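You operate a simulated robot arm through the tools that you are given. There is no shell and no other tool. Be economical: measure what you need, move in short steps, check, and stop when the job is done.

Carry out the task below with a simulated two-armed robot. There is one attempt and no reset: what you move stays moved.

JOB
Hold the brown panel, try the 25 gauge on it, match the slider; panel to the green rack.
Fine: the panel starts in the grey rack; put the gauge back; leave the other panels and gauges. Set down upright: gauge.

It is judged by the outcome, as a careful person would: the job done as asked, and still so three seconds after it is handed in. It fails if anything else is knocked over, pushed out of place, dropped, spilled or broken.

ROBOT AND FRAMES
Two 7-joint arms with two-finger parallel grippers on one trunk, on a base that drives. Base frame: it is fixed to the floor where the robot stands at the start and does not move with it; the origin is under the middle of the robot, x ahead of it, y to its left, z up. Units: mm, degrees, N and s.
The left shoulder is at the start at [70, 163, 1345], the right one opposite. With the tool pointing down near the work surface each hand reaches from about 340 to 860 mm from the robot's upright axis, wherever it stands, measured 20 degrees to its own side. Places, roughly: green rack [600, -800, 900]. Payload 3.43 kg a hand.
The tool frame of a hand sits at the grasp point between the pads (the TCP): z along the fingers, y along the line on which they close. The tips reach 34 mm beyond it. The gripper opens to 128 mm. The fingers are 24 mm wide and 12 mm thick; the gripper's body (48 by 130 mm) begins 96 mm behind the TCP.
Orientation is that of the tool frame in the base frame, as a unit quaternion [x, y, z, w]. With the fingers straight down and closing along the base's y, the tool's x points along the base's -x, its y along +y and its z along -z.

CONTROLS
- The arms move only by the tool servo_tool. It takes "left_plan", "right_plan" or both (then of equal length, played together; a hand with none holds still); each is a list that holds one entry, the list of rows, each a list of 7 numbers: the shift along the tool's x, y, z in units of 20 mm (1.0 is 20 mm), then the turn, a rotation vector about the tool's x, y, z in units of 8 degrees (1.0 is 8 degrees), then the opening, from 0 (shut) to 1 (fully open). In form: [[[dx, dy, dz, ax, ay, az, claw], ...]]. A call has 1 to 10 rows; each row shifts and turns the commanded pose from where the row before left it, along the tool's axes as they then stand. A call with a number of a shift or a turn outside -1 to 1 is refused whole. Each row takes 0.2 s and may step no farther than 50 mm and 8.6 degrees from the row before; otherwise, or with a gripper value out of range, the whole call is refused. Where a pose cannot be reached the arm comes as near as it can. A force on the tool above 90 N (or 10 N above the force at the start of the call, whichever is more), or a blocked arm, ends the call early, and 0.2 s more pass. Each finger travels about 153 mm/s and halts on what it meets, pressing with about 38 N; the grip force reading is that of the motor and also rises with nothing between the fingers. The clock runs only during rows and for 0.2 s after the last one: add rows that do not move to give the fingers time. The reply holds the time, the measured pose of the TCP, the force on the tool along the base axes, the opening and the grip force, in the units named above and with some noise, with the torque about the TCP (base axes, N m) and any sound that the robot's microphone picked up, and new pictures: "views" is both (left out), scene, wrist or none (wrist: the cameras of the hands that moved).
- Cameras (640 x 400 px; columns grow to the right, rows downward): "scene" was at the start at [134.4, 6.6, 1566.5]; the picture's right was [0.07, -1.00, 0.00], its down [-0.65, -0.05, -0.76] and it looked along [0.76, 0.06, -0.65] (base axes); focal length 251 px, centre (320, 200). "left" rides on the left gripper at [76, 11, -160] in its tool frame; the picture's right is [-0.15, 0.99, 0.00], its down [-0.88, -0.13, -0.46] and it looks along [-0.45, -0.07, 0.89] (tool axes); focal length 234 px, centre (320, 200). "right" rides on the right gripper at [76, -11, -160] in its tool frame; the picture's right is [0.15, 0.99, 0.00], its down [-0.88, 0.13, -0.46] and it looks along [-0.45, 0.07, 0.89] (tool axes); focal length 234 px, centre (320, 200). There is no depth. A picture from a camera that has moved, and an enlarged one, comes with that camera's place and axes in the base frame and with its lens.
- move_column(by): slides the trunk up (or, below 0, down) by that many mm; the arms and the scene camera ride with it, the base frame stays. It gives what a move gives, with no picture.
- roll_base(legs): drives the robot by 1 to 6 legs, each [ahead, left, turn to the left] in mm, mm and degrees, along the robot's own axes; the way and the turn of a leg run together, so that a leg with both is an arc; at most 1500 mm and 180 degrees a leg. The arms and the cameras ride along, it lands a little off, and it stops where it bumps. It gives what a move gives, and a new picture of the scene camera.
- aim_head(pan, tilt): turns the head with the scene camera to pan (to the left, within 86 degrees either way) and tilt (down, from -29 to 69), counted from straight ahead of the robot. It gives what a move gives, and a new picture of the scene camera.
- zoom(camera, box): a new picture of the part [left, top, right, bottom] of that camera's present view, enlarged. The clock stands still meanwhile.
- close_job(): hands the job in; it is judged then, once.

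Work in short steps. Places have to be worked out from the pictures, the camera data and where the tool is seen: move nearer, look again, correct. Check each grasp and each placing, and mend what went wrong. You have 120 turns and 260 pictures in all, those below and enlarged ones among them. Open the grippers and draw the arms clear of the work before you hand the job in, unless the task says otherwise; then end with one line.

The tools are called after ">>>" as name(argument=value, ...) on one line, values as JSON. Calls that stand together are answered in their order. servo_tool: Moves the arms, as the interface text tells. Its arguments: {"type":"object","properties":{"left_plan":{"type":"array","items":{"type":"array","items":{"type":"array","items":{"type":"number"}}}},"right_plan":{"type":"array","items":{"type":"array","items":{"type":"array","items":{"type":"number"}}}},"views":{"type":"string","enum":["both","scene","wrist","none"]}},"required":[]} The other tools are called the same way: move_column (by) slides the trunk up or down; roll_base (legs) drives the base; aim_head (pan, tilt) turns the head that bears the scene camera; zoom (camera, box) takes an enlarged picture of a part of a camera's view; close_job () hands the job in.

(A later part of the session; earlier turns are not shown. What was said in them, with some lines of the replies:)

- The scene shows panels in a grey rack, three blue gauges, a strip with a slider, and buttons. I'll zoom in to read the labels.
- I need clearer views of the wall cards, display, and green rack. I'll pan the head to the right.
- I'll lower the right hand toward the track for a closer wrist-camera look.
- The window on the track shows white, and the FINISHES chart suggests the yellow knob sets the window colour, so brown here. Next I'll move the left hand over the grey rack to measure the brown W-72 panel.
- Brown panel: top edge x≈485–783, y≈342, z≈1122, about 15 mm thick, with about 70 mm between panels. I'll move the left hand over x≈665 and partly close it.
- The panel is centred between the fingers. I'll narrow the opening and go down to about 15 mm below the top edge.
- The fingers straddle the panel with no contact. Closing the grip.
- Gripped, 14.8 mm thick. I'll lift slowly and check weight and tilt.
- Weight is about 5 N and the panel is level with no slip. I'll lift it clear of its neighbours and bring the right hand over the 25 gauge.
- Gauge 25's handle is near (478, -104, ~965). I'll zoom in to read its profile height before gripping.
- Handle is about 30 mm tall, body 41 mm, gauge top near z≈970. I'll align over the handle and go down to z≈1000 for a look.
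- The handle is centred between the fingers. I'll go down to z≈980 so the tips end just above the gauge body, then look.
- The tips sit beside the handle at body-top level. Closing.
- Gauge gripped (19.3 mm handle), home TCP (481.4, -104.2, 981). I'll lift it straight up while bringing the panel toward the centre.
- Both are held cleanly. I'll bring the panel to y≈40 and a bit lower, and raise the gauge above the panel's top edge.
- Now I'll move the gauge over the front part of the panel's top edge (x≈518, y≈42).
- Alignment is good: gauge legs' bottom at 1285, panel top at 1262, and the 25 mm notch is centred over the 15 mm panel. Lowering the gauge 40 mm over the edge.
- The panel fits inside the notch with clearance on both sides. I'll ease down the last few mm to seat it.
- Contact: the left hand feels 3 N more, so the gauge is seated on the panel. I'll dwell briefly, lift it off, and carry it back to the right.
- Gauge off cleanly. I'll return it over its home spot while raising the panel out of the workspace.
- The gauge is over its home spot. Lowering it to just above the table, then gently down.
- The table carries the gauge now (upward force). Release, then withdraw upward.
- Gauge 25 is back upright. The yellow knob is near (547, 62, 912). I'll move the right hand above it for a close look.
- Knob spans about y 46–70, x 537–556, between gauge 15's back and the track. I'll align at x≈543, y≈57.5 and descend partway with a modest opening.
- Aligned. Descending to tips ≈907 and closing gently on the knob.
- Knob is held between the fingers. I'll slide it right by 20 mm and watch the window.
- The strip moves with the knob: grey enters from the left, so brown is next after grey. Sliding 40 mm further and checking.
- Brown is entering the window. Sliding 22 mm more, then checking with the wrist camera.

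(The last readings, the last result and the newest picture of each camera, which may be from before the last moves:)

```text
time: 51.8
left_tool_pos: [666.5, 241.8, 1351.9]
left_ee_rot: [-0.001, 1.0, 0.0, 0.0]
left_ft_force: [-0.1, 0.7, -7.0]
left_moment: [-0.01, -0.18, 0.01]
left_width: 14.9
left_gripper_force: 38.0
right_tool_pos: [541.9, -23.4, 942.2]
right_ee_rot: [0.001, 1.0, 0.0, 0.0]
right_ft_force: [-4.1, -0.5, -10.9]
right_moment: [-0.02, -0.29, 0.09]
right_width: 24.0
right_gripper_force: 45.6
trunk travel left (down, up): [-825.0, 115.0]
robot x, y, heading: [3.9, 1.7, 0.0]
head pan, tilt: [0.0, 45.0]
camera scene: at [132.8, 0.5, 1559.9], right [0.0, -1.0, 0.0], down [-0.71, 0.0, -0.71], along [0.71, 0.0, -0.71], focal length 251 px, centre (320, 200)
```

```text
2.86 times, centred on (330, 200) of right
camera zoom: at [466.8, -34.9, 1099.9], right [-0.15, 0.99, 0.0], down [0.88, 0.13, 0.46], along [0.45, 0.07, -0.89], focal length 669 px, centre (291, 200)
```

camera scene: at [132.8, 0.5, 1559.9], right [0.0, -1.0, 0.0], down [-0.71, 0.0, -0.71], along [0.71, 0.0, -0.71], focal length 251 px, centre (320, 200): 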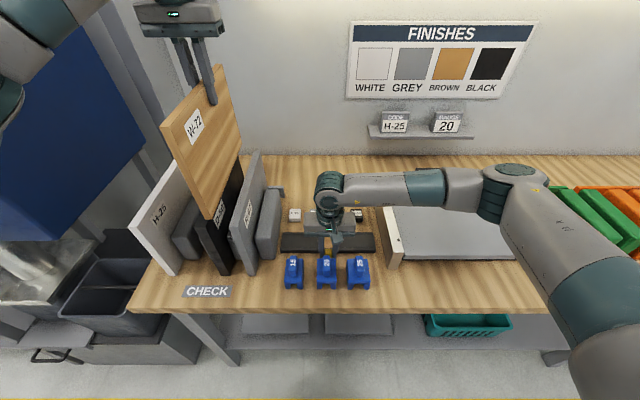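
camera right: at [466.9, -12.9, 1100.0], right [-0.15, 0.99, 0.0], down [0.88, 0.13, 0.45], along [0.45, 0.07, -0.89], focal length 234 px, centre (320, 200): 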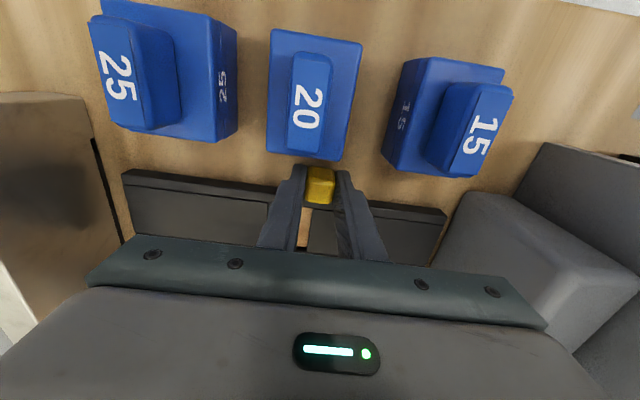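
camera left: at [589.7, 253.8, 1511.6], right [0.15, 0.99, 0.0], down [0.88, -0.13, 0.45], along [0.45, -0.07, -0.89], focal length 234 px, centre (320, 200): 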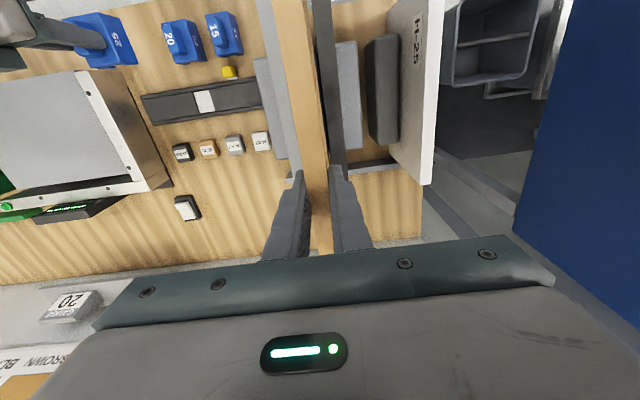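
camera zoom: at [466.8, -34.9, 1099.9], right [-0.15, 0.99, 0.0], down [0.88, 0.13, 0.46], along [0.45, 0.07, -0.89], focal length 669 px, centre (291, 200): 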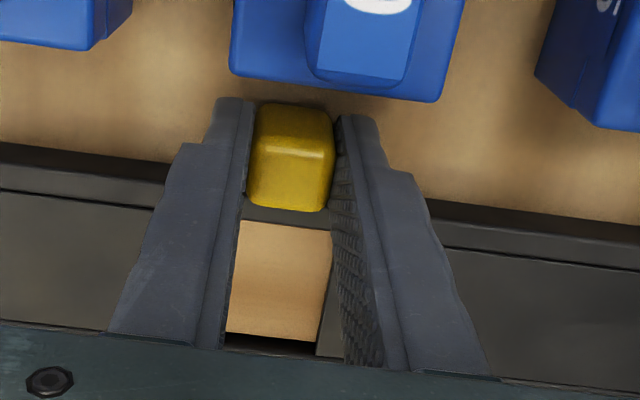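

Brown shows in the window. I'll release and rise to see how well it is centred.

>>> servo_tool(right_plan=[[[0, 0, 0, 0, 0, 0, 0.25], [0, 0, 0, 0, 0, 0, 0.33], [0, 0, -0.5, 0, 0, 0, 0.33], [0, 0, -1, 0, 0, 0, 0.33], [0, 0, -1, 0, 0, 0, 0.33], [0, 0, -1, 0, 0, 0, 0.33], [0, 0, -1, 0, 0, 0, 0.33], [0, 0, -1, 0, 0, 0, 0.33], [0, -0.8, -1, 0, 0, 0, 0.33], [0, -1, -1, 0, 0, 0, 0.33]]], views="wrist")

>>> zoom(camera="scene", box=[260, 220, 420, 300])

>>> zoom(camera="right", box=[240, 80, 460, 240])

```text
time: 54.0
left_tool_pos: [664.6, 240.4, 1352.4]
left_ee_rot: [0.0, 1.0, 0.0, 0.0]
left_ft_force: [0.6, -0.4, -5.9]
left_moment: [0.02, -0.21, -0.01]
left_width: 15.2
left_gripper_force: 37.6
right_tool_pos: [541.5, -62.4, 1092.0]
right_ee_rot: [0.001, 1.0, 0.001, 0.0]
right_ft_force: [0.4, 0.0, 0.6]
right_moment: [-0.02, 0.01, 0.01]
right_width: 42.0
right_gripper_force: 0.1
trunk travel left (down, up): [-825.0, 115.0]
robot x, y, heading: [3.5, 2.0, -0.2]
head pan, tilt: [0.0, 45.0]
camera right: at [465.5, -72.4, 1251.2], right [-0.15, 0.99, 0.0], down [0.88, 0.13, 0.46], along [0.45, 0.07, -0.89], focal length 234 px, centre (320, 200)
```

right: 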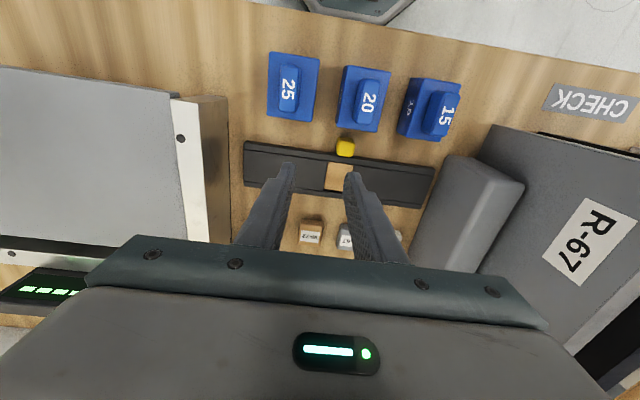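

```text
4.00 times, centred on (340, 260) of scene
camera zoom: at [131.6, -0.7, 1560.0], right [0.0, -1.0, 0.0], down [-0.71, 0.0, -0.71], along [0.71, 0.0, -0.71], focal length 1005 px, centre (240, -40)
```

zoom: 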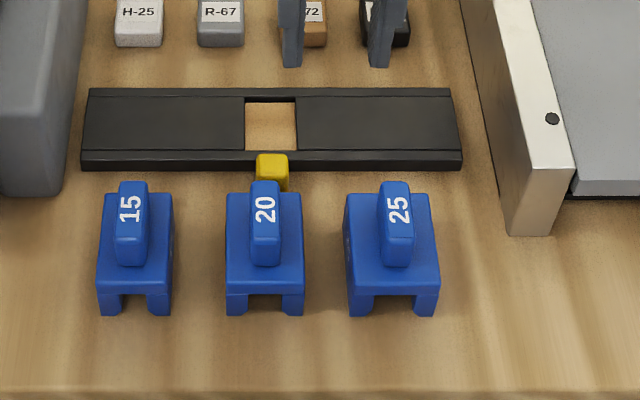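

```text
2.50 times, centred on (350, 160) of right
camera zoom: at [465.5, -72.4, 1251.2], right [-0.15, 0.99, 0.0], down [0.88, 0.13, 0.46], along [0.45, 0.07, -0.89], focal length 585 px, centre (245, 300)
```

zoom: 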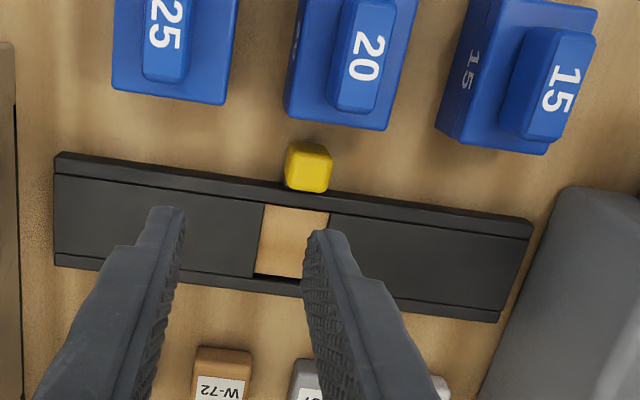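

Brown fills the window with the knob centred under it, so the slider matches the panel. Now I'll raise the right arm to its safe pose and pull the panel in before driving.

>>> servo_tool(left_plan=[[[0, 0, -0.5, 0, 0, 0, 0], [0, 0, -0.5, 0, 0, 0, 0], [0, 0, -0.5, 0, 0, 0, 0], [0, 0, -0.5, 0, 0, 0, 0], [0.8, 0, 0, 0, 0, 0, 0], [0.8, 0, 0, 0, 0, 0, 0], [0.8, 0, 0, 0, 0, 0, 0], [0.8, 0, 0, 0, 0, 0, 0], [0.8, 0, 0, 0, 0, 0, 0], [0, 0, 0, 0, 0, 0, 0]]], right_plan=[[[0, -0.4, -1, 0, 0, 0, 0.33], [0, -0.4, -1, 0, 0, 0, 0.33], [0, -0.4, -1, 0, 0, 0, 0.33], [0, -0.5, -1, 0, 0, 0, 0.33], [0, -0.5, -1, 0, 0, 0, 0.33], [0, -0.6, -1, 0, 0, 0, 0.33], [0.2, -0.6, -1, 0, 0, 0, 0.33], [0.5, -0.6, -1, 0, 0, 0, 0.33], [0.5, -0.6, -1, 0, 0, 0, 0.33], [0.5, -0.6, -1, 0, 0, 0, 0.33]]], views="none")

>>> servo_tool(right_plan=[[[0.6, -0.6, -1, 0, 0, 0, 0.33], [0.6, -0.6, -1, 0, 0, 0, 0.33], [0.6, -0.6, -0.5, 0, 0, 0, 0.33], [0.6, -0.6, 0, 0, 0, 0, 0.33], [0.6, -0.6, 0, 0, 0, 0, 0.33]]], views="none")

>>> aim_head(pan=-60, tilt=35)

```text
time: 56.2
left_tool_pos: [585.0, 242.3, 1392.3]
left_ee_rot: [0.0, 1.0, 0.0, 0.0]
left_ft_force: [0.0, -0.2, -6.1]
left_moment: [0.0, -0.15, 0.01]
left_width: 14.7
left_gripper_force: 37.9
right_tool_pos: [508.6, -164.3, 1290.5]
right_ee_rot: [0.001, 1.0, -0.001, 0.0]
right_ft_force: [-0.6, -0.1, -0.5]
right_moment: [0.04, -0.02, 0.0]
right_width: 42.0
right_gripper_force: 0.2
trunk travel left (down, up): [-825.0, 115.0]
robot x, y, heading: [-5.2, -0.4, 0.0]
head pan, tilt: [0.0, 45.0]
```

```text
time: 57.4
left_tool_pos: [583.8, 240.5, 1393.6]
left_ee_rot: [0.0, 1.0, 0.0, 0.0]
left_ft_force: [-0.3, 0.3, -5.4]
left_moment: [0.03, -0.17, 0.01]
left_width: 14.9
left_gripper_force: 38.5
right_tool_pos: [447.9, -224.5, 1341.9]
right_ee_rot: [0.001, 1.0, 0.001, 0.0]
right_ft_force: [-0.2, 0.3, 0.2]
right_moment: [0.0, 0.0, 0.0]
right_width: 42.5
right_gripper_force: 0.1
trunk travel left (down, up): [-825.0, 115.0]
robot x, y, heading: [-1.1, 1.8, -0.2]
head pan, tilt: [0.0, 45.0]
```

```text
time: 58.7
left_tool_pos: [585.4, 242.6, 1392.4]
left_ee_rot: [0.0, 1.0, 0.0, 0.0]
left_ft_force: [-1.0, 0.7, -6.1]
left_moment: [-0.01, -0.2, 0.01]
left_width: 14.7
left_gripper_force: 38.0
right_tool_pos: [448.5, -224.4, 1340.7]
right_ee_rot: [0.001, 1.0, 0.0, 0.001]
right_ft_force: [0.0, -0.3, -0.1]
right_moment: [0.01, 0.01, 0.0]
right_width: 42.2
right_gripper_force: 0.0
trunk travel left (down, up): [-825.0, 115.0]
robot x, y, heading: [-0.6, 1.9, -0.1]
head pan, tilt: [-60.0, 35.0]
camera scene: at [94.8, -75.7, 1574.8], right [-0.87, -0.5, 0.0], down [-0.29, 0.5, -0.82], along [0.41, -0.71, -0.57], focal length 251 px, centre (320, 200)
```

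scene: 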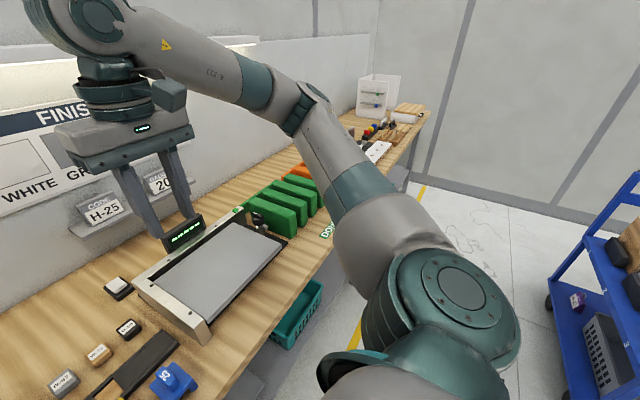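

The way to the right along the bench looks clear. Driving about 880 mm right so the left hand sits near the green rack.

>>> roll_base(legs=[[0, -440, 0], [0, -440, 0]])

>>> aim_head(pan=5, tilt=42)

```text
time: 63.6
left_tool_pos: [585.1, -637.0, 1391.3]
left_ee_rot: [-0.001, 1.0, -0.001, -0.002]
left_ft_force: [0.0, 1.1, -6.3]
left_moment: [-0.01, -0.16, 0.01]
left_width: 14.8
left_gripper_force: 38.2
right_tool_pos: [448.3, -1104.6, 1341.0]
right_ee_rot: [0.001, 1.0, -0.001, 0.0]
right_ft_force: [0.1, 1.2, -0.3]
right_moment: [-0.02, 0.01, -0.02]
right_width: 42.1
right_gripper_force: 0.0
trunk travel left (down, up): [-825.0, 115.0]
robot x, y, heading: [1.9, -879.6, 0.0]
head pan, tilt: [-60.0, 35.0]
camera scene: at [95.2, -956.0, 1574.9], right [-0.87, -0.5, 0.0], down [-0.29, 0.5, -0.82], along [0.41, -0.71, -0.57], focal length 251 px, centre (320, 200)
```

scene: 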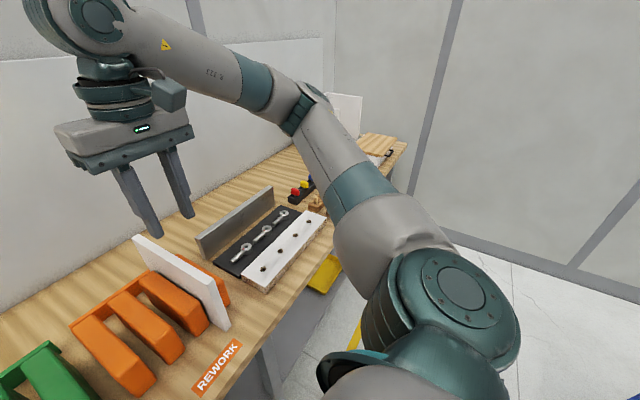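

```text
time: 65.0
left_tool_pos: [585.7, -640.4, 1392.4]
left_ee_rot: [0.0, 1.0, 0.0, -0.001]
left_ft_force: [-0.6, -0.3, -6.5]
left_moment: [0.02, -0.15, 0.01]
left_width: 14.8
left_gripper_force: 38.4
right_tool_pos: [449.1, -1106.8, 1340.3]
right_ee_rot: [0.001, 1.0, 0.0, 0.0]
right_ft_force: [-0.1, 0.0, 0.3]
right_moment: [-0.01, 0.0, 0.02]
right_width: 42.1
right_gripper_force: 0.1
trunk travel left (down, up): [-825.0, 115.0]
robot x, y, heading: [1.4, -879.0, 0.1]
head pan, tilt: [5.0, 42.0]
camera scene: at [134.5, -874.5, 1564.3], right [0.09, -1.0, 0.0], down [-0.67, -0.06, -0.74], along [0.74, 0.06, -0.67], focal length 251 px, centre (320, 200)
```

scene: 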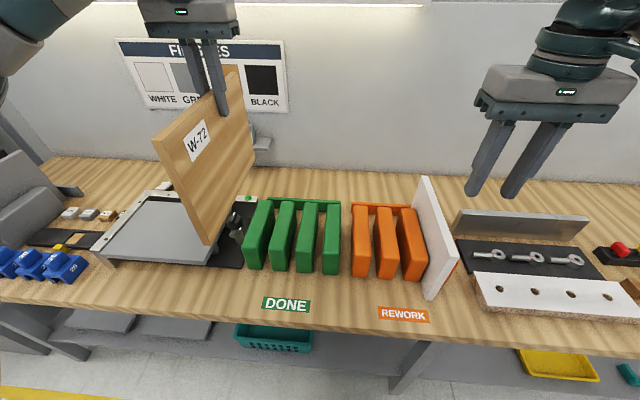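

>>> zoom(camera="scene", box=[220, 180, 360, 290])

```text
3.64 times, centred on (290, 235) of scene
camera zoom: at [134.5, -874.5, 1564.3], right [0.09, -1.0, 0.0], down [-0.67, -0.06, -0.74], along [0.74, 0.06, -0.67], focal length 914 px, centre (429, 73)
```

zoom: 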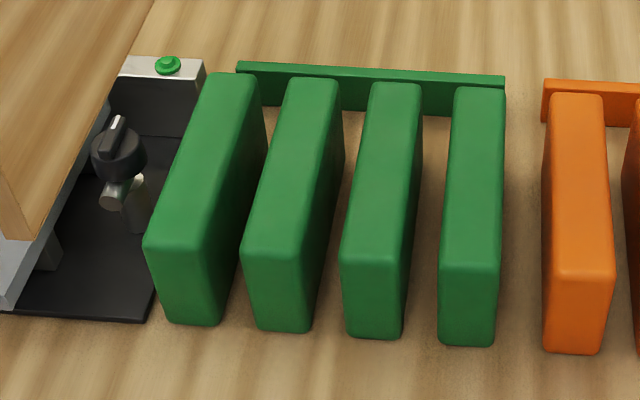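

Green rack: block tops ≈1008, x 543–730, and the middle slot is at y≈-762, about 25 mm wide. I'll move the panel over the middle slot.

>>> servo_tool(left_plan=[[[-0.4, -0.61, 0, 0, 0, 0, 0], [-0.4, -0.61, 0, 0, 0, 0, 0], [-0.4, -0.61, 0, 0, 0, 0, 0], [-0.4, -0.61, 0, 0, 0, 0, 0], [-0.4, -0.61, 0, 0, 0, 0, 0], [-0.4, -0.61, 0, 0, 0, 0, 0], [-0.4, -0.61, 0, 0, 0, 0, 0], [-0.4, -0.61, 0, 0, 0, 0, 0], [-0.4, -0.61, 0, 0, 0, 0, 0], [-0.4, -0.61, 0, 0, 0, 0, 0]]], views="none")

>>> servo_tool(left_plan=[[[0, 0, 1, 0, 0, 0, 0], [0, 0, 1, 0, 0, 0, 0], [0, 0, 1, 0, 0, 0, 0], [0, 0, 1, 0, 0, 0, 0], [0, 0, 1, 0, 0, 0, 0], [0, 0, 1, 0, 0, 0, 0], [0, 0, 1, 0, 0, 0, 0], [0, 0, 0, 0, 0, 0, 0]]], views="both")

>>> zoom(camera="scene", box=[230, 150, 370, 290])

>>> zoom(camera="left", box=[220, 0, 420, 220])

```text
time: 67.2
left_tool_pos: [666.8, -762.1, 1391.4]
left_ee_rot: [-0.001, 1.0, 0.0, 0.0]
left_ft_force: [-0.1, 0.2, -6.1]
left_moment: [0.02, -0.12, -0.02]
left_width: 14.8
left_gripper_force: 38.7
right_tool_pos: [449.3, -1107.5, 1341.0]
right_ee_rot: [0.001, 1.0, 0.001, -0.001]
right_ft_force: [0.1, -0.2, 0.1]
right_moment: [0.01, 0.06, 0.03]
right_width: 42.0
right_gripper_force: 0.2
trunk travel left (down, up): [-825.0, 115.0]
robot x, y, heading: [2.8, -881.6, -0.1]
head pan, tilt: [5.0, 42.0]
```

```text
time: 69.0
left_tool_pos: [665.1, -762.8, 1251.2]
left_ee_rot: [0.001, 1.0, 0.0, 0.0]
left_ft_force: [0.7, -0.6, -6.7]
left_moment: [0.01, -0.18, 0.0]
left_width: 14.8
left_gripper_force: 38.2
right_tool_pos: [448.4, -1105.8, 1341.4]
right_ee_rot: [0.001, 1.0, 0.0, 0.0]
right_ft_force: [0.2, 0.6, -0.7]
right_moment: [-0.01, 0.01, -0.01]
right_width: 42.3
right_gripper_force: 0.2
trunk travel left (down, up): [-825.0, 115.0]
robot x, y, heading: [0.4, -881.2, 0.2]
head pan, tilt: [5.0, 42.0]
camera scene: at [134.4, -874.6, 1564.3], right [0.09, -1.0, 0.0], down [-0.67, -0.06, -0.74], along [0.74, 0.06, -0.67], focal length 251 px, centre (320, 200)
camera left: at [588.8, -750.6, 1411.2], right [0.15, 0.99, 0.0], down [0.88, -0.13, 0.46], along [0.45, -0.07, -0.89], focal length 234 px, centre (320, 200)
```

scene: 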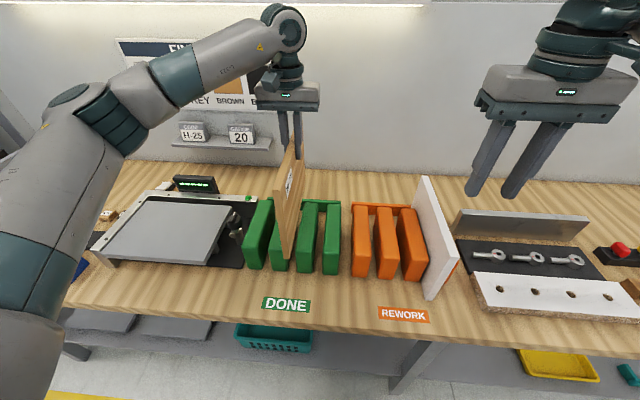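
left: 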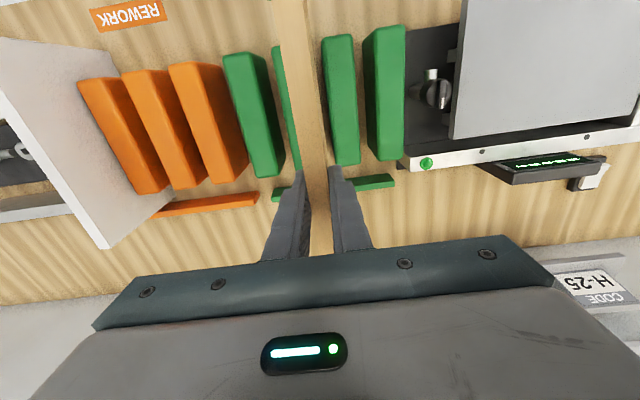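

```text
2.86 times, centred on (300, 220) of scene
camera zoom: at [134.4, -874.6, 1564.3], right [0.09, -1.0, 0.0], down [-0.67, -0.06, -0.74], along [0.74, 0.06, -0.67], focal length 718 px, centre (377, 143)
```

zoom: 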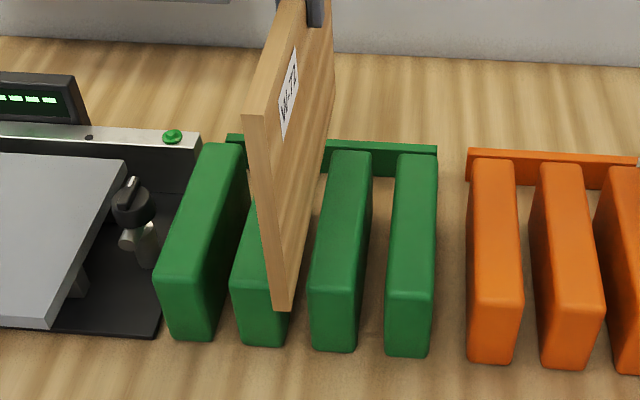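

```text
1.82 times, centred on (320, 110) of left
camera zoom: at [588.8, -750.6, 1411.2], right [0.15, 0.99, 0.0], down [0.88, -0.13, 0.46], along [0.45, -0.07, -0.89], focal length 426 px, centre (320, 364)
```

zoom: 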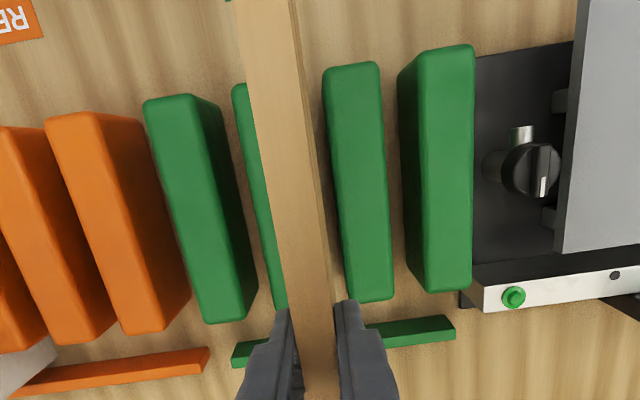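

Slot centre works out to y≈-760. I'll shift slightly and lower until the panel bottom is just above the blocks, then check alignment.

>>> servo_tool(left_plan=[[[0, 0.12, 0.6, 0, 0, 0, 0], [0, 0, 0.6, 0, 0, 0, 0], [0, 0, 0.5, 0, 0, 0, 0], [0, 0, 0, 0, 0, 0, 0]]], views="none")

>>> zoom(camera="scene", box=[250, 190, 330, 280])

>>> zoom(camera="left", box=[220, 0, 420, 220])

```text
time: 70.0
left_tool_pos: [664.8, -759.2, 1217.9]
left_ee_rot: [0.0, 1.0, 0.0, 0.0]
left_ft_force: [0.2, 0.6, -6.0]
left_moment: [0.0, -0.22, -0.03]
left_width: 14.9
left_gripper_force: 38.0
right_tool_pos: [449.1, -1105.7, 1340.6]
right_ee_rot: [0.001, 1.0, 0.001, 0.001]
right_ft_force: [0.6, 0.2, 0.0]
right_moment: [0.0, 0.02, -0.01]
right_width: 42.1
right_gripper_force: 0.1
trunk travel left (down, up): [-825.0, 115.0]
robot x, y, heading: [0.2, -883.4, 0.2]
head pan, tilt: [5.0, 42.0]
```

```text
4.44 times, centred on (290, 235) of scene
camera zoom: at [134.6, -874.2, 1564.3], right [0.09, -1.0, 0.0], down [-0.67, -0.06, -0.74], along [0.74, 0.06, -0.67], focal length 1117 px, centre (453, 44)
```

zoom: 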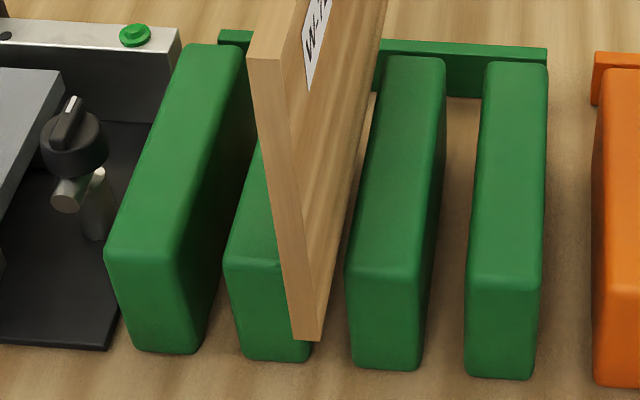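

```text
1.82 times, centred on (320, 110) of left
camera zoom: at [589.1, -748.2, 1377.5], right [0.15, 0.99, 0.0], down [0.88, -0.13, 0.46], along [0.45, -0.07, -0.89], focal length 426 px, centre (320, 364)
```

zoom: 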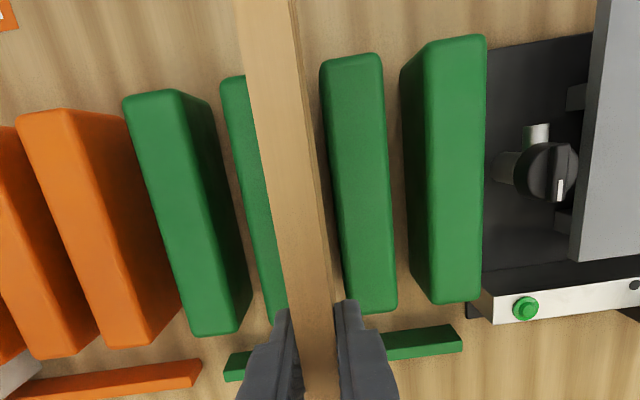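

>>> zoom(camera="left", box=[290, 20, 350, 180])

>>> zoom(camera="scene", box=[295, 235, 335, 275])

```text
2.50 times, centred on (320, 100) of left
camera zoom: at [589.1, -748.2, 1377.5], right [0.15, 0.99, 0.0], down [0.88, -0.13, 0.46], along [0.45, -0.07, -0.89], focal length 585 px, centre (320, 450)
```

zoom: 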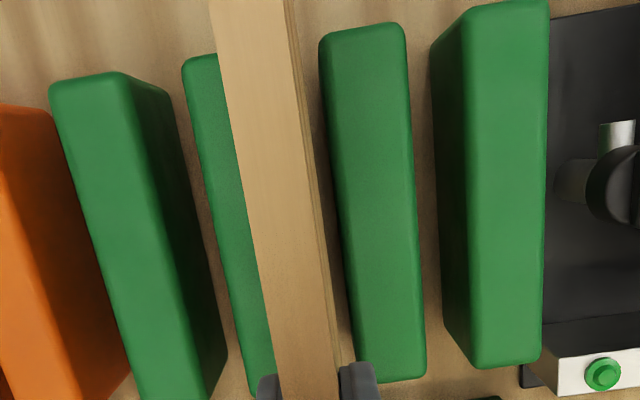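

```text
10.00 times, centred on (315, 255) of scene
camera zoom: at [134.6, -874.2, 1564.3], right [0.09, -1.0, 0.0], down [-0.67, -0.06, -0.74], along [0.74, 0.06, -0.67], focal length 2513 px, centre (370, -350)
```

zoom: 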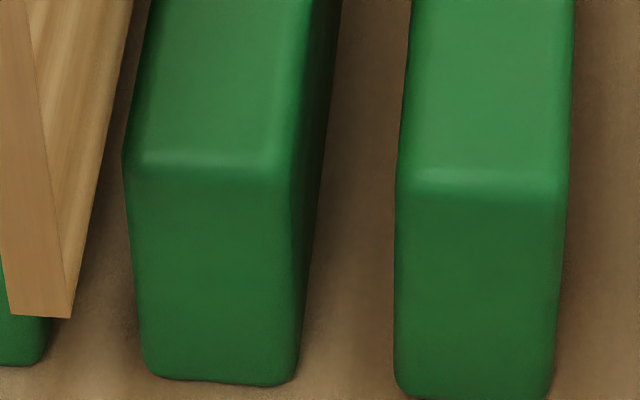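

Gaps: about 5 mm to the block on the right and 8–9 mm to the one on the left, so the panel is inside the slot. I'll nudge 2 mm left and insert slowly.

>>> servo_tool(left_plan=[[[0, 0.1, 0, 0, 0, 0, 0], [0, 0, 0.4, 0, 0, 0, 0], [0, 0, 0.5, 0, 0, 0, 0], [0, 0, 0.5, 0, 0, 0, 0], [0, 0, 0.5, 0, 0, 0, 0], [0, 0, 0, 0, 0, 0, 0]]], views="none")

>>> zoom(camera="scene", box=[250, 190, 330, 280])

>>> zoom(camera="left", box=[290, 20, 350, 180])

```text
time: 71.4
left_tool_pos: [665.1, -757.5, 1179.2]
left_ee_rot: [0.0, 1.0, 0.0, 0.0]
left_ft_force: [0.8, -0.6, -6.4]
left_moment: [-0.01, -0.17, 0.01]
left_width: 14.7
left_gripper_force: 38.1
right_tool_pos: [448.2, -1106.2, 1342.2]
right_ee_rot: [0.001, 1.0, 0.0, 0.0]
right_ft_force: [-0.3, 0.0, 0.5]
right_moment: [0.0, -0.01, 0.0]
right_width: 42.2
right_gripper_force: 0.1
trunk travel left (down, up): [-825.0, 115.0]
robot x, y, heading: [2.2, -880.4, -0.2]
head pan, tilt: [5.0, 42.0]
```

```text
4.44 times, centred on (290, 235) of scene
camera zoom: at [134.4, -874.5, 1564.3], right [0.09, -1.0, 0.0], down [-0.67, -0.06, -0.74], along [0.74, 0.06, -0.67], focal length 1117 px, centre (453, 44)
```

zoom: 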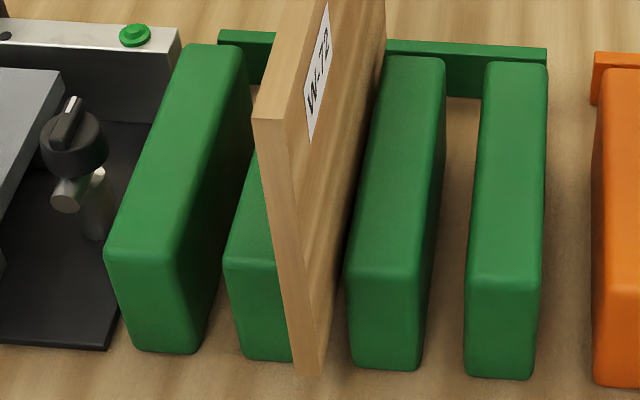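

```text
2.50 times, centred on (320, 100) of left
camera zoom: at [588.9, -745.9, 1339.7], right [0.15, 0.99, 0.0], down [0.88, -0.13, 0.46], along [0.45, -0.07, -0.89], focal length 585 px, centre (320, 450)
```

zoom: 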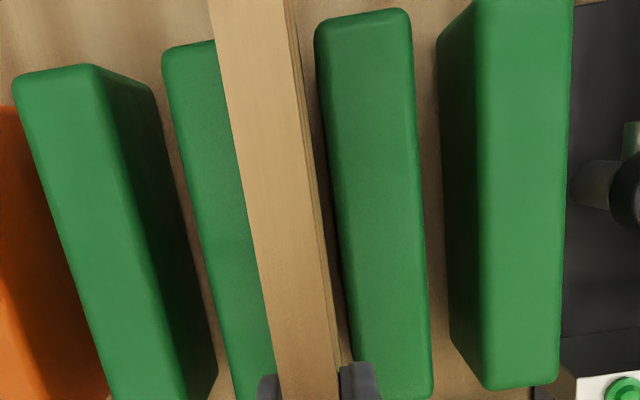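

The panel has entered the slot with no contact. Continuing down to just above resting height.

>>> servo_tool(left_plan=[[[0, 0, 0.5, 0, 0, 0, 0], [0, 0, 0.5, 0, 0, 0, 0], [0, 0, 0.5, 0, 0, 0, 0], [0, 0, 0.5, 0, 0, 0, 0], [0, 0, 0.5, 0, 0, 0, 0], [0, 0, 0.4, 0, 0, 0, 0], [0, 0, 0.2, 0, 0, 0, 0], [0, 0, 0, 0, 0, 0, 0]]], views="none")

>>> zoom(camera="scene", box=[230, 160, 350, 290])

```text
time: 73.2
left_tool_pos: [665.1, -757.2, 1116.9]
left_ee_rot: [0.001, 1.0, 0.001, -0.001]
left_ft_force: [-0.1, -1.0, -6.8]
left_moment: [-0.01, -0.19, 0.0]
left_width: 14.9
left_gripper_force: 38.5
right_tool_pos: [449.1, -1105.9, 1341.2]
right_ee_rot: [0.0, 1.0, 0.0, -0.001]
right_ft_force: [-0.2, 0.2, -0.6]
right_moment: [0.0, -0.02, 0.0]
right_width: 42.3
right_gripper_force: 0.0
trunk travel left (down, up): [-825.0, 115.0]
robot x, y, heading: [-0.1, -880.9, 0.2]
head pan, tilt: [5.0, 42.0]
```

```text
3.08 times, centred on (290, 225) of scene
camera zoom: at [134.5, -874.4, 1564.3], right [0.09, -1.0, 0.0], down [-0.67, -0.06, -0.74], along [0.74, 0.06, -0.67], focal length 773 px, centre (412, 123)
```

zoom: 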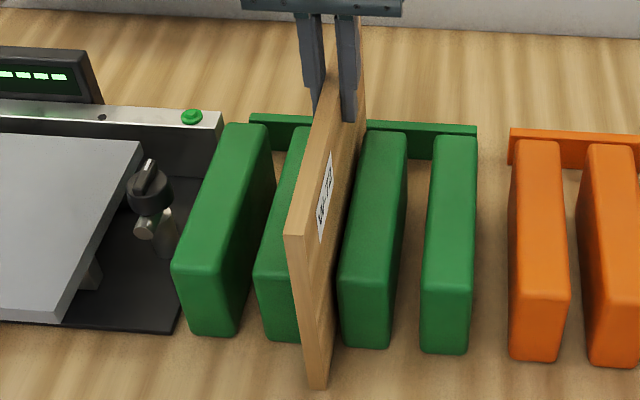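

Nearly down. Small steps until contact.

>>> servo_tool(left_plan=[[[0, 0, 0.15, 0, 0, 0, 0], [0, 0, 0.1, 0, 0, 0, 0], [0, 0, 0.1, 0, 0, 0, 0], [0, 0, 0, 0, 0, 0, 0]]], views="none")

```text
time: 74.2
left_tool_pos: [666.0, -757.9, 1110.4]
left_ee_rot: [0.0, 1.0, 0.0, -0.002]
left_ft_force: [0.3, -0.3, -5.8]
left_moment: [0.01, -0.19, 0.03]
left_width: 14.9
left_gripper_force: 38.9
right_tool_pos: [449.4, -1106.6, 1341.9]
right_ee_rot: [0.001, 1.0, 0.0, 0.0]
right_ft_force: [1.0, 0.1, 0.9]
right_moment: [-0.02, 0.01, -0.04]
right_width: 42.4
right_gripper_force: 0.0
trunk travel left (down, up): [-825.0, 115.0]
robot x, y, heading: [6.3, -882.9, 0.0]
head pan, tilt: [5.0, 42.0]
```

>>> servo_tool(left_plan=[[[0, 0, 0.08, 0, 0, 0, 0], [0, 0, 0.08, 0, 0, 0, 0], [0, 0, 0, 0, 0, 0, 0]]], views="none")

```text
time: 75.0
left_tool_pos: [666.1, -757.9, 1108.4]
left_ee_rot: [0.0, 1.0, 0.0, 0.001]
left_ft_force: [4.1, 1.0, 8.2]
left_moment: [0.14, 1.23, -0.08]
left_width: 14.8
left_gripper_force: 38.0
right_tool_pos: [448.3, -1106.8, 1340.9]
right_ee_rot: [0.001, 1.0, 0.001, 0.0]
right_ft_force: [0.0, -0.7, 0.5]
right_moment: [0.01, 0.0, 0.0]
right_width: 42.4
right_gripper_force: 0.0
trunk travel left (down, up): [-825.0, 115.0]
robot x, y, heading: [-1.9, -881.8, 0.2]
head pan, tilt: [5.0, 42.0]
```

Contact: the rack carries the panel. Opening gently.

>>> servo_tool(left_plan=[[[0, 0, -0.03, 0, 0, 0, 0], [0, 0, 0, 0, 0, 0, 0.15], [0, 0, 0, 0, 0, 0, 0.2], [0, 0, 0, 0, 0, 0, 0.3], [0, 0, 0, 0, 0, 0, 0.36], [0, 0, 0, 0, 0, 0, 0.36]]], views="wrist")

>>> zoom(camera="scene", box=[230, 160, 350, 290])

```text
time: 76.4
left_tool_pos: [664.4, -757.2, 1108.4]
left_ee_rot: [0.0, 1.0, 0.0, 0.0]
left_ft_force: [-0.5, 1.1, -0.3]
left_moment: [-0.02, 0.02, -0.03]
left_width: 46.1
left_gripper_force: 0.1
right_tool_pos: [449.3, -1107.1, 1342.2]
right_ee_rot: [0.001, 1.0, 0.0, 0.001]
right_ft_force: [-0.5, -0.1, -0.2]
right_moment: [0.01, 0.02, 0.02]
right_width: 42.0
right_gripper_force: 0.0
trunk travel left (down, up): [-825.0, 115.0]
robot x, y, heading: [1.2, -879.6, -0.0]
head pan, tilt: [5.0, 42.0]
camera left: at [588.7, -745.7, 1268.2], right [0.15, 0.99, 0.0], down [0.88, -0.13, 0.46], along [0.45, -0.07, -0.89], focal length 234 px, centre (320, 200)
```

left: 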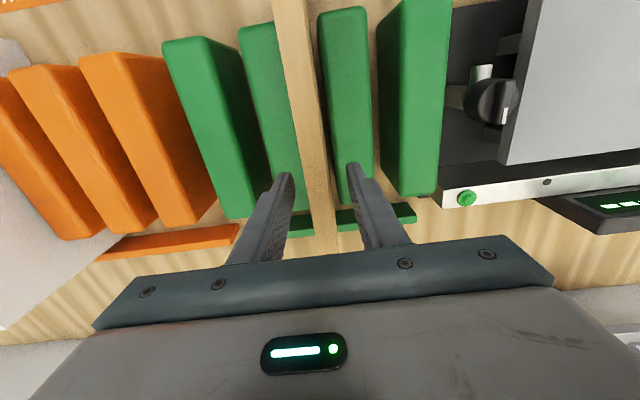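

```text
3.08 times, centred on (290, 225) of scene
camera zoom: at [133.7, -874.6, 1564.4], right [0.09, -1.0, 0.0], down [-0.67, -0.06, -0.74], along [0.74, 0.06, -0.67], focal length 773 px, centre (412, 123)
```

zoom: 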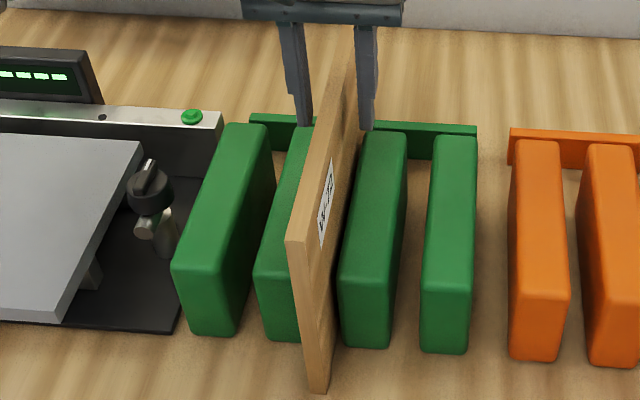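

The panel stands upright on its own. I'll raise the left hand clear.

>>> servo_tool(left_plan=[[[0, 0, -0.5, 0, 0, 0, 0.36], [0, 0, -1, 0, 0, 0, 0.36], [0, 0, -1, 0, 0, 0, 0.36], [0, 0, -1, 0, 0, 0, 0.36], [0, 0, -1, 0, 0, 0, 0.36], [0, 0, -1, 0, 0, 0, 0.36], [0, 0, -1, 0, 0, 0, 0.36], [0.5, 0, -1, 0, 0, 0, 0.6], [1, 0, -1, 0, 0, 0, 1], [1, 0, -1, 0, 0, 0, 1]]], right_plan=[[[0, 0, 0, 0, 0, 0, 0.5], [0, 0, 0, 0, 0, 0, 0.6], [0, 0, 0, 0, 0, 0, 0.8], [0, 0, 0, 0, 0, 0, 1], [0, 0, 0, 0, 0, 0, 1], [0, 0, 0, 0, 0, 0, 1], [0, 0, 0, 0, 0, 0, 1], [0, 0, 0, 0, 0, 0, 1], [0, 0, 0, 0, 0, 0, 1], [0, 0, 0, 0, 0, 0, 1]]], views="none")

>>> aim_head(pan=35, tilt=38)

>>> zoom(camera="scene", box=[320, 160, 580, 330])

```text
time: 78.6
left_tool_pos: [613.3, -758.3, 1300.2]
left_ee_rot: [0.0, 1.0, 0.0, -0.001]
left_ft_force: [0.6, 0.0, 0.5]
left_moment: [0.0, -0.02, -0.05]
left_width: 128.0
left_gripper_force: 0.1
right_tool_pos: [447.5, -1107.9, 1341.9]
right_ee_rot: [0.001, 1.0, 0.0, 0.001]
right_ft_force: [0.2, 0.6, -0.3]
right_moment: [-0.01, 0.0, 0.01]
right_width: 128.0
right_gripper_force: 0.1
trunk travel left (down, up): [-825.0, 115.0]
robot x, y, heading: [-3.6, -884.1, -0.1]
head pan, tilt: [5.0, 42.0]
```

```text
time: 79.5
left_tool_pos: [614.5, -757.5, 1300.4]
left_ee_rot: [0.0, 1.0, 0.0, 0.001]
left_ft_force: [0.7, -0.5, 0.1]
left_moment: [-0.03, -0.02, 0.0]
left_width: 128.2
left_gripper_force: 0.0
right_tool_pos: [449.1, -1106.8, 1341.7]
right_ee_rot: [0.001, 1.0, 0.001, 0.0]
right_ft_force: [0.2, -0.7, -0.1]
right_moment: [-0.02, -0.01, 0.01]
right_width: 127.9
right_gripper_force: 0.1
trunk travel left (down, up): [-825.0, 115.0]
robot x, y, heading: [0.5, -884.7, 0.3]
head pan, tilt: [35.0, 38.0]
camera scene: at [121.4, -832.4, 1570.3], right [0.57, -0.82, 0.0], down [-0.51, -0.35, -0.79], along [0.65, 0.45, -0.62], focal length 251 px, centre (320, 200)
```

scene: 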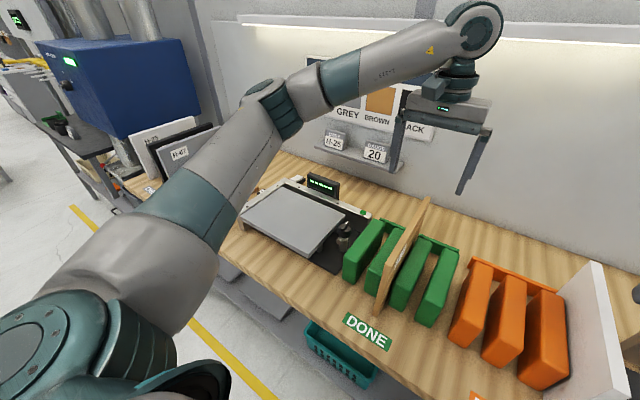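

```text
2.35 times, centred on (450, 245) of scene
camera zoom: at [121.4, -832.4, 1570.3], right [0.57, -0.82, 0.0], down [-0.51, -0.35, -0.79], along [0.65, 0.45, -0.62], focal length 591 px, centre (14, 94)
```

zoom: 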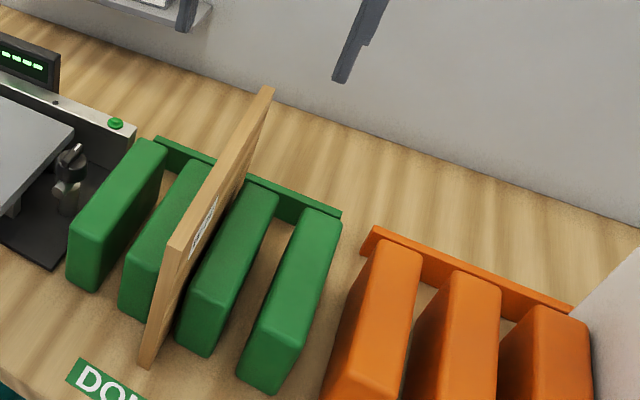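

The panel stands in the green rack, the gauge is back upright, the slider shows brown, and both hands are open and clear. Handing in.

>>> close_job()

```text
The job is handed in.
```

The brown W-72 panel is in the middle slot of the green rack and the slider window shows brown. The 25 gauge went on loosely (the panel measures about 14.8 mm) and is back upright in its place.
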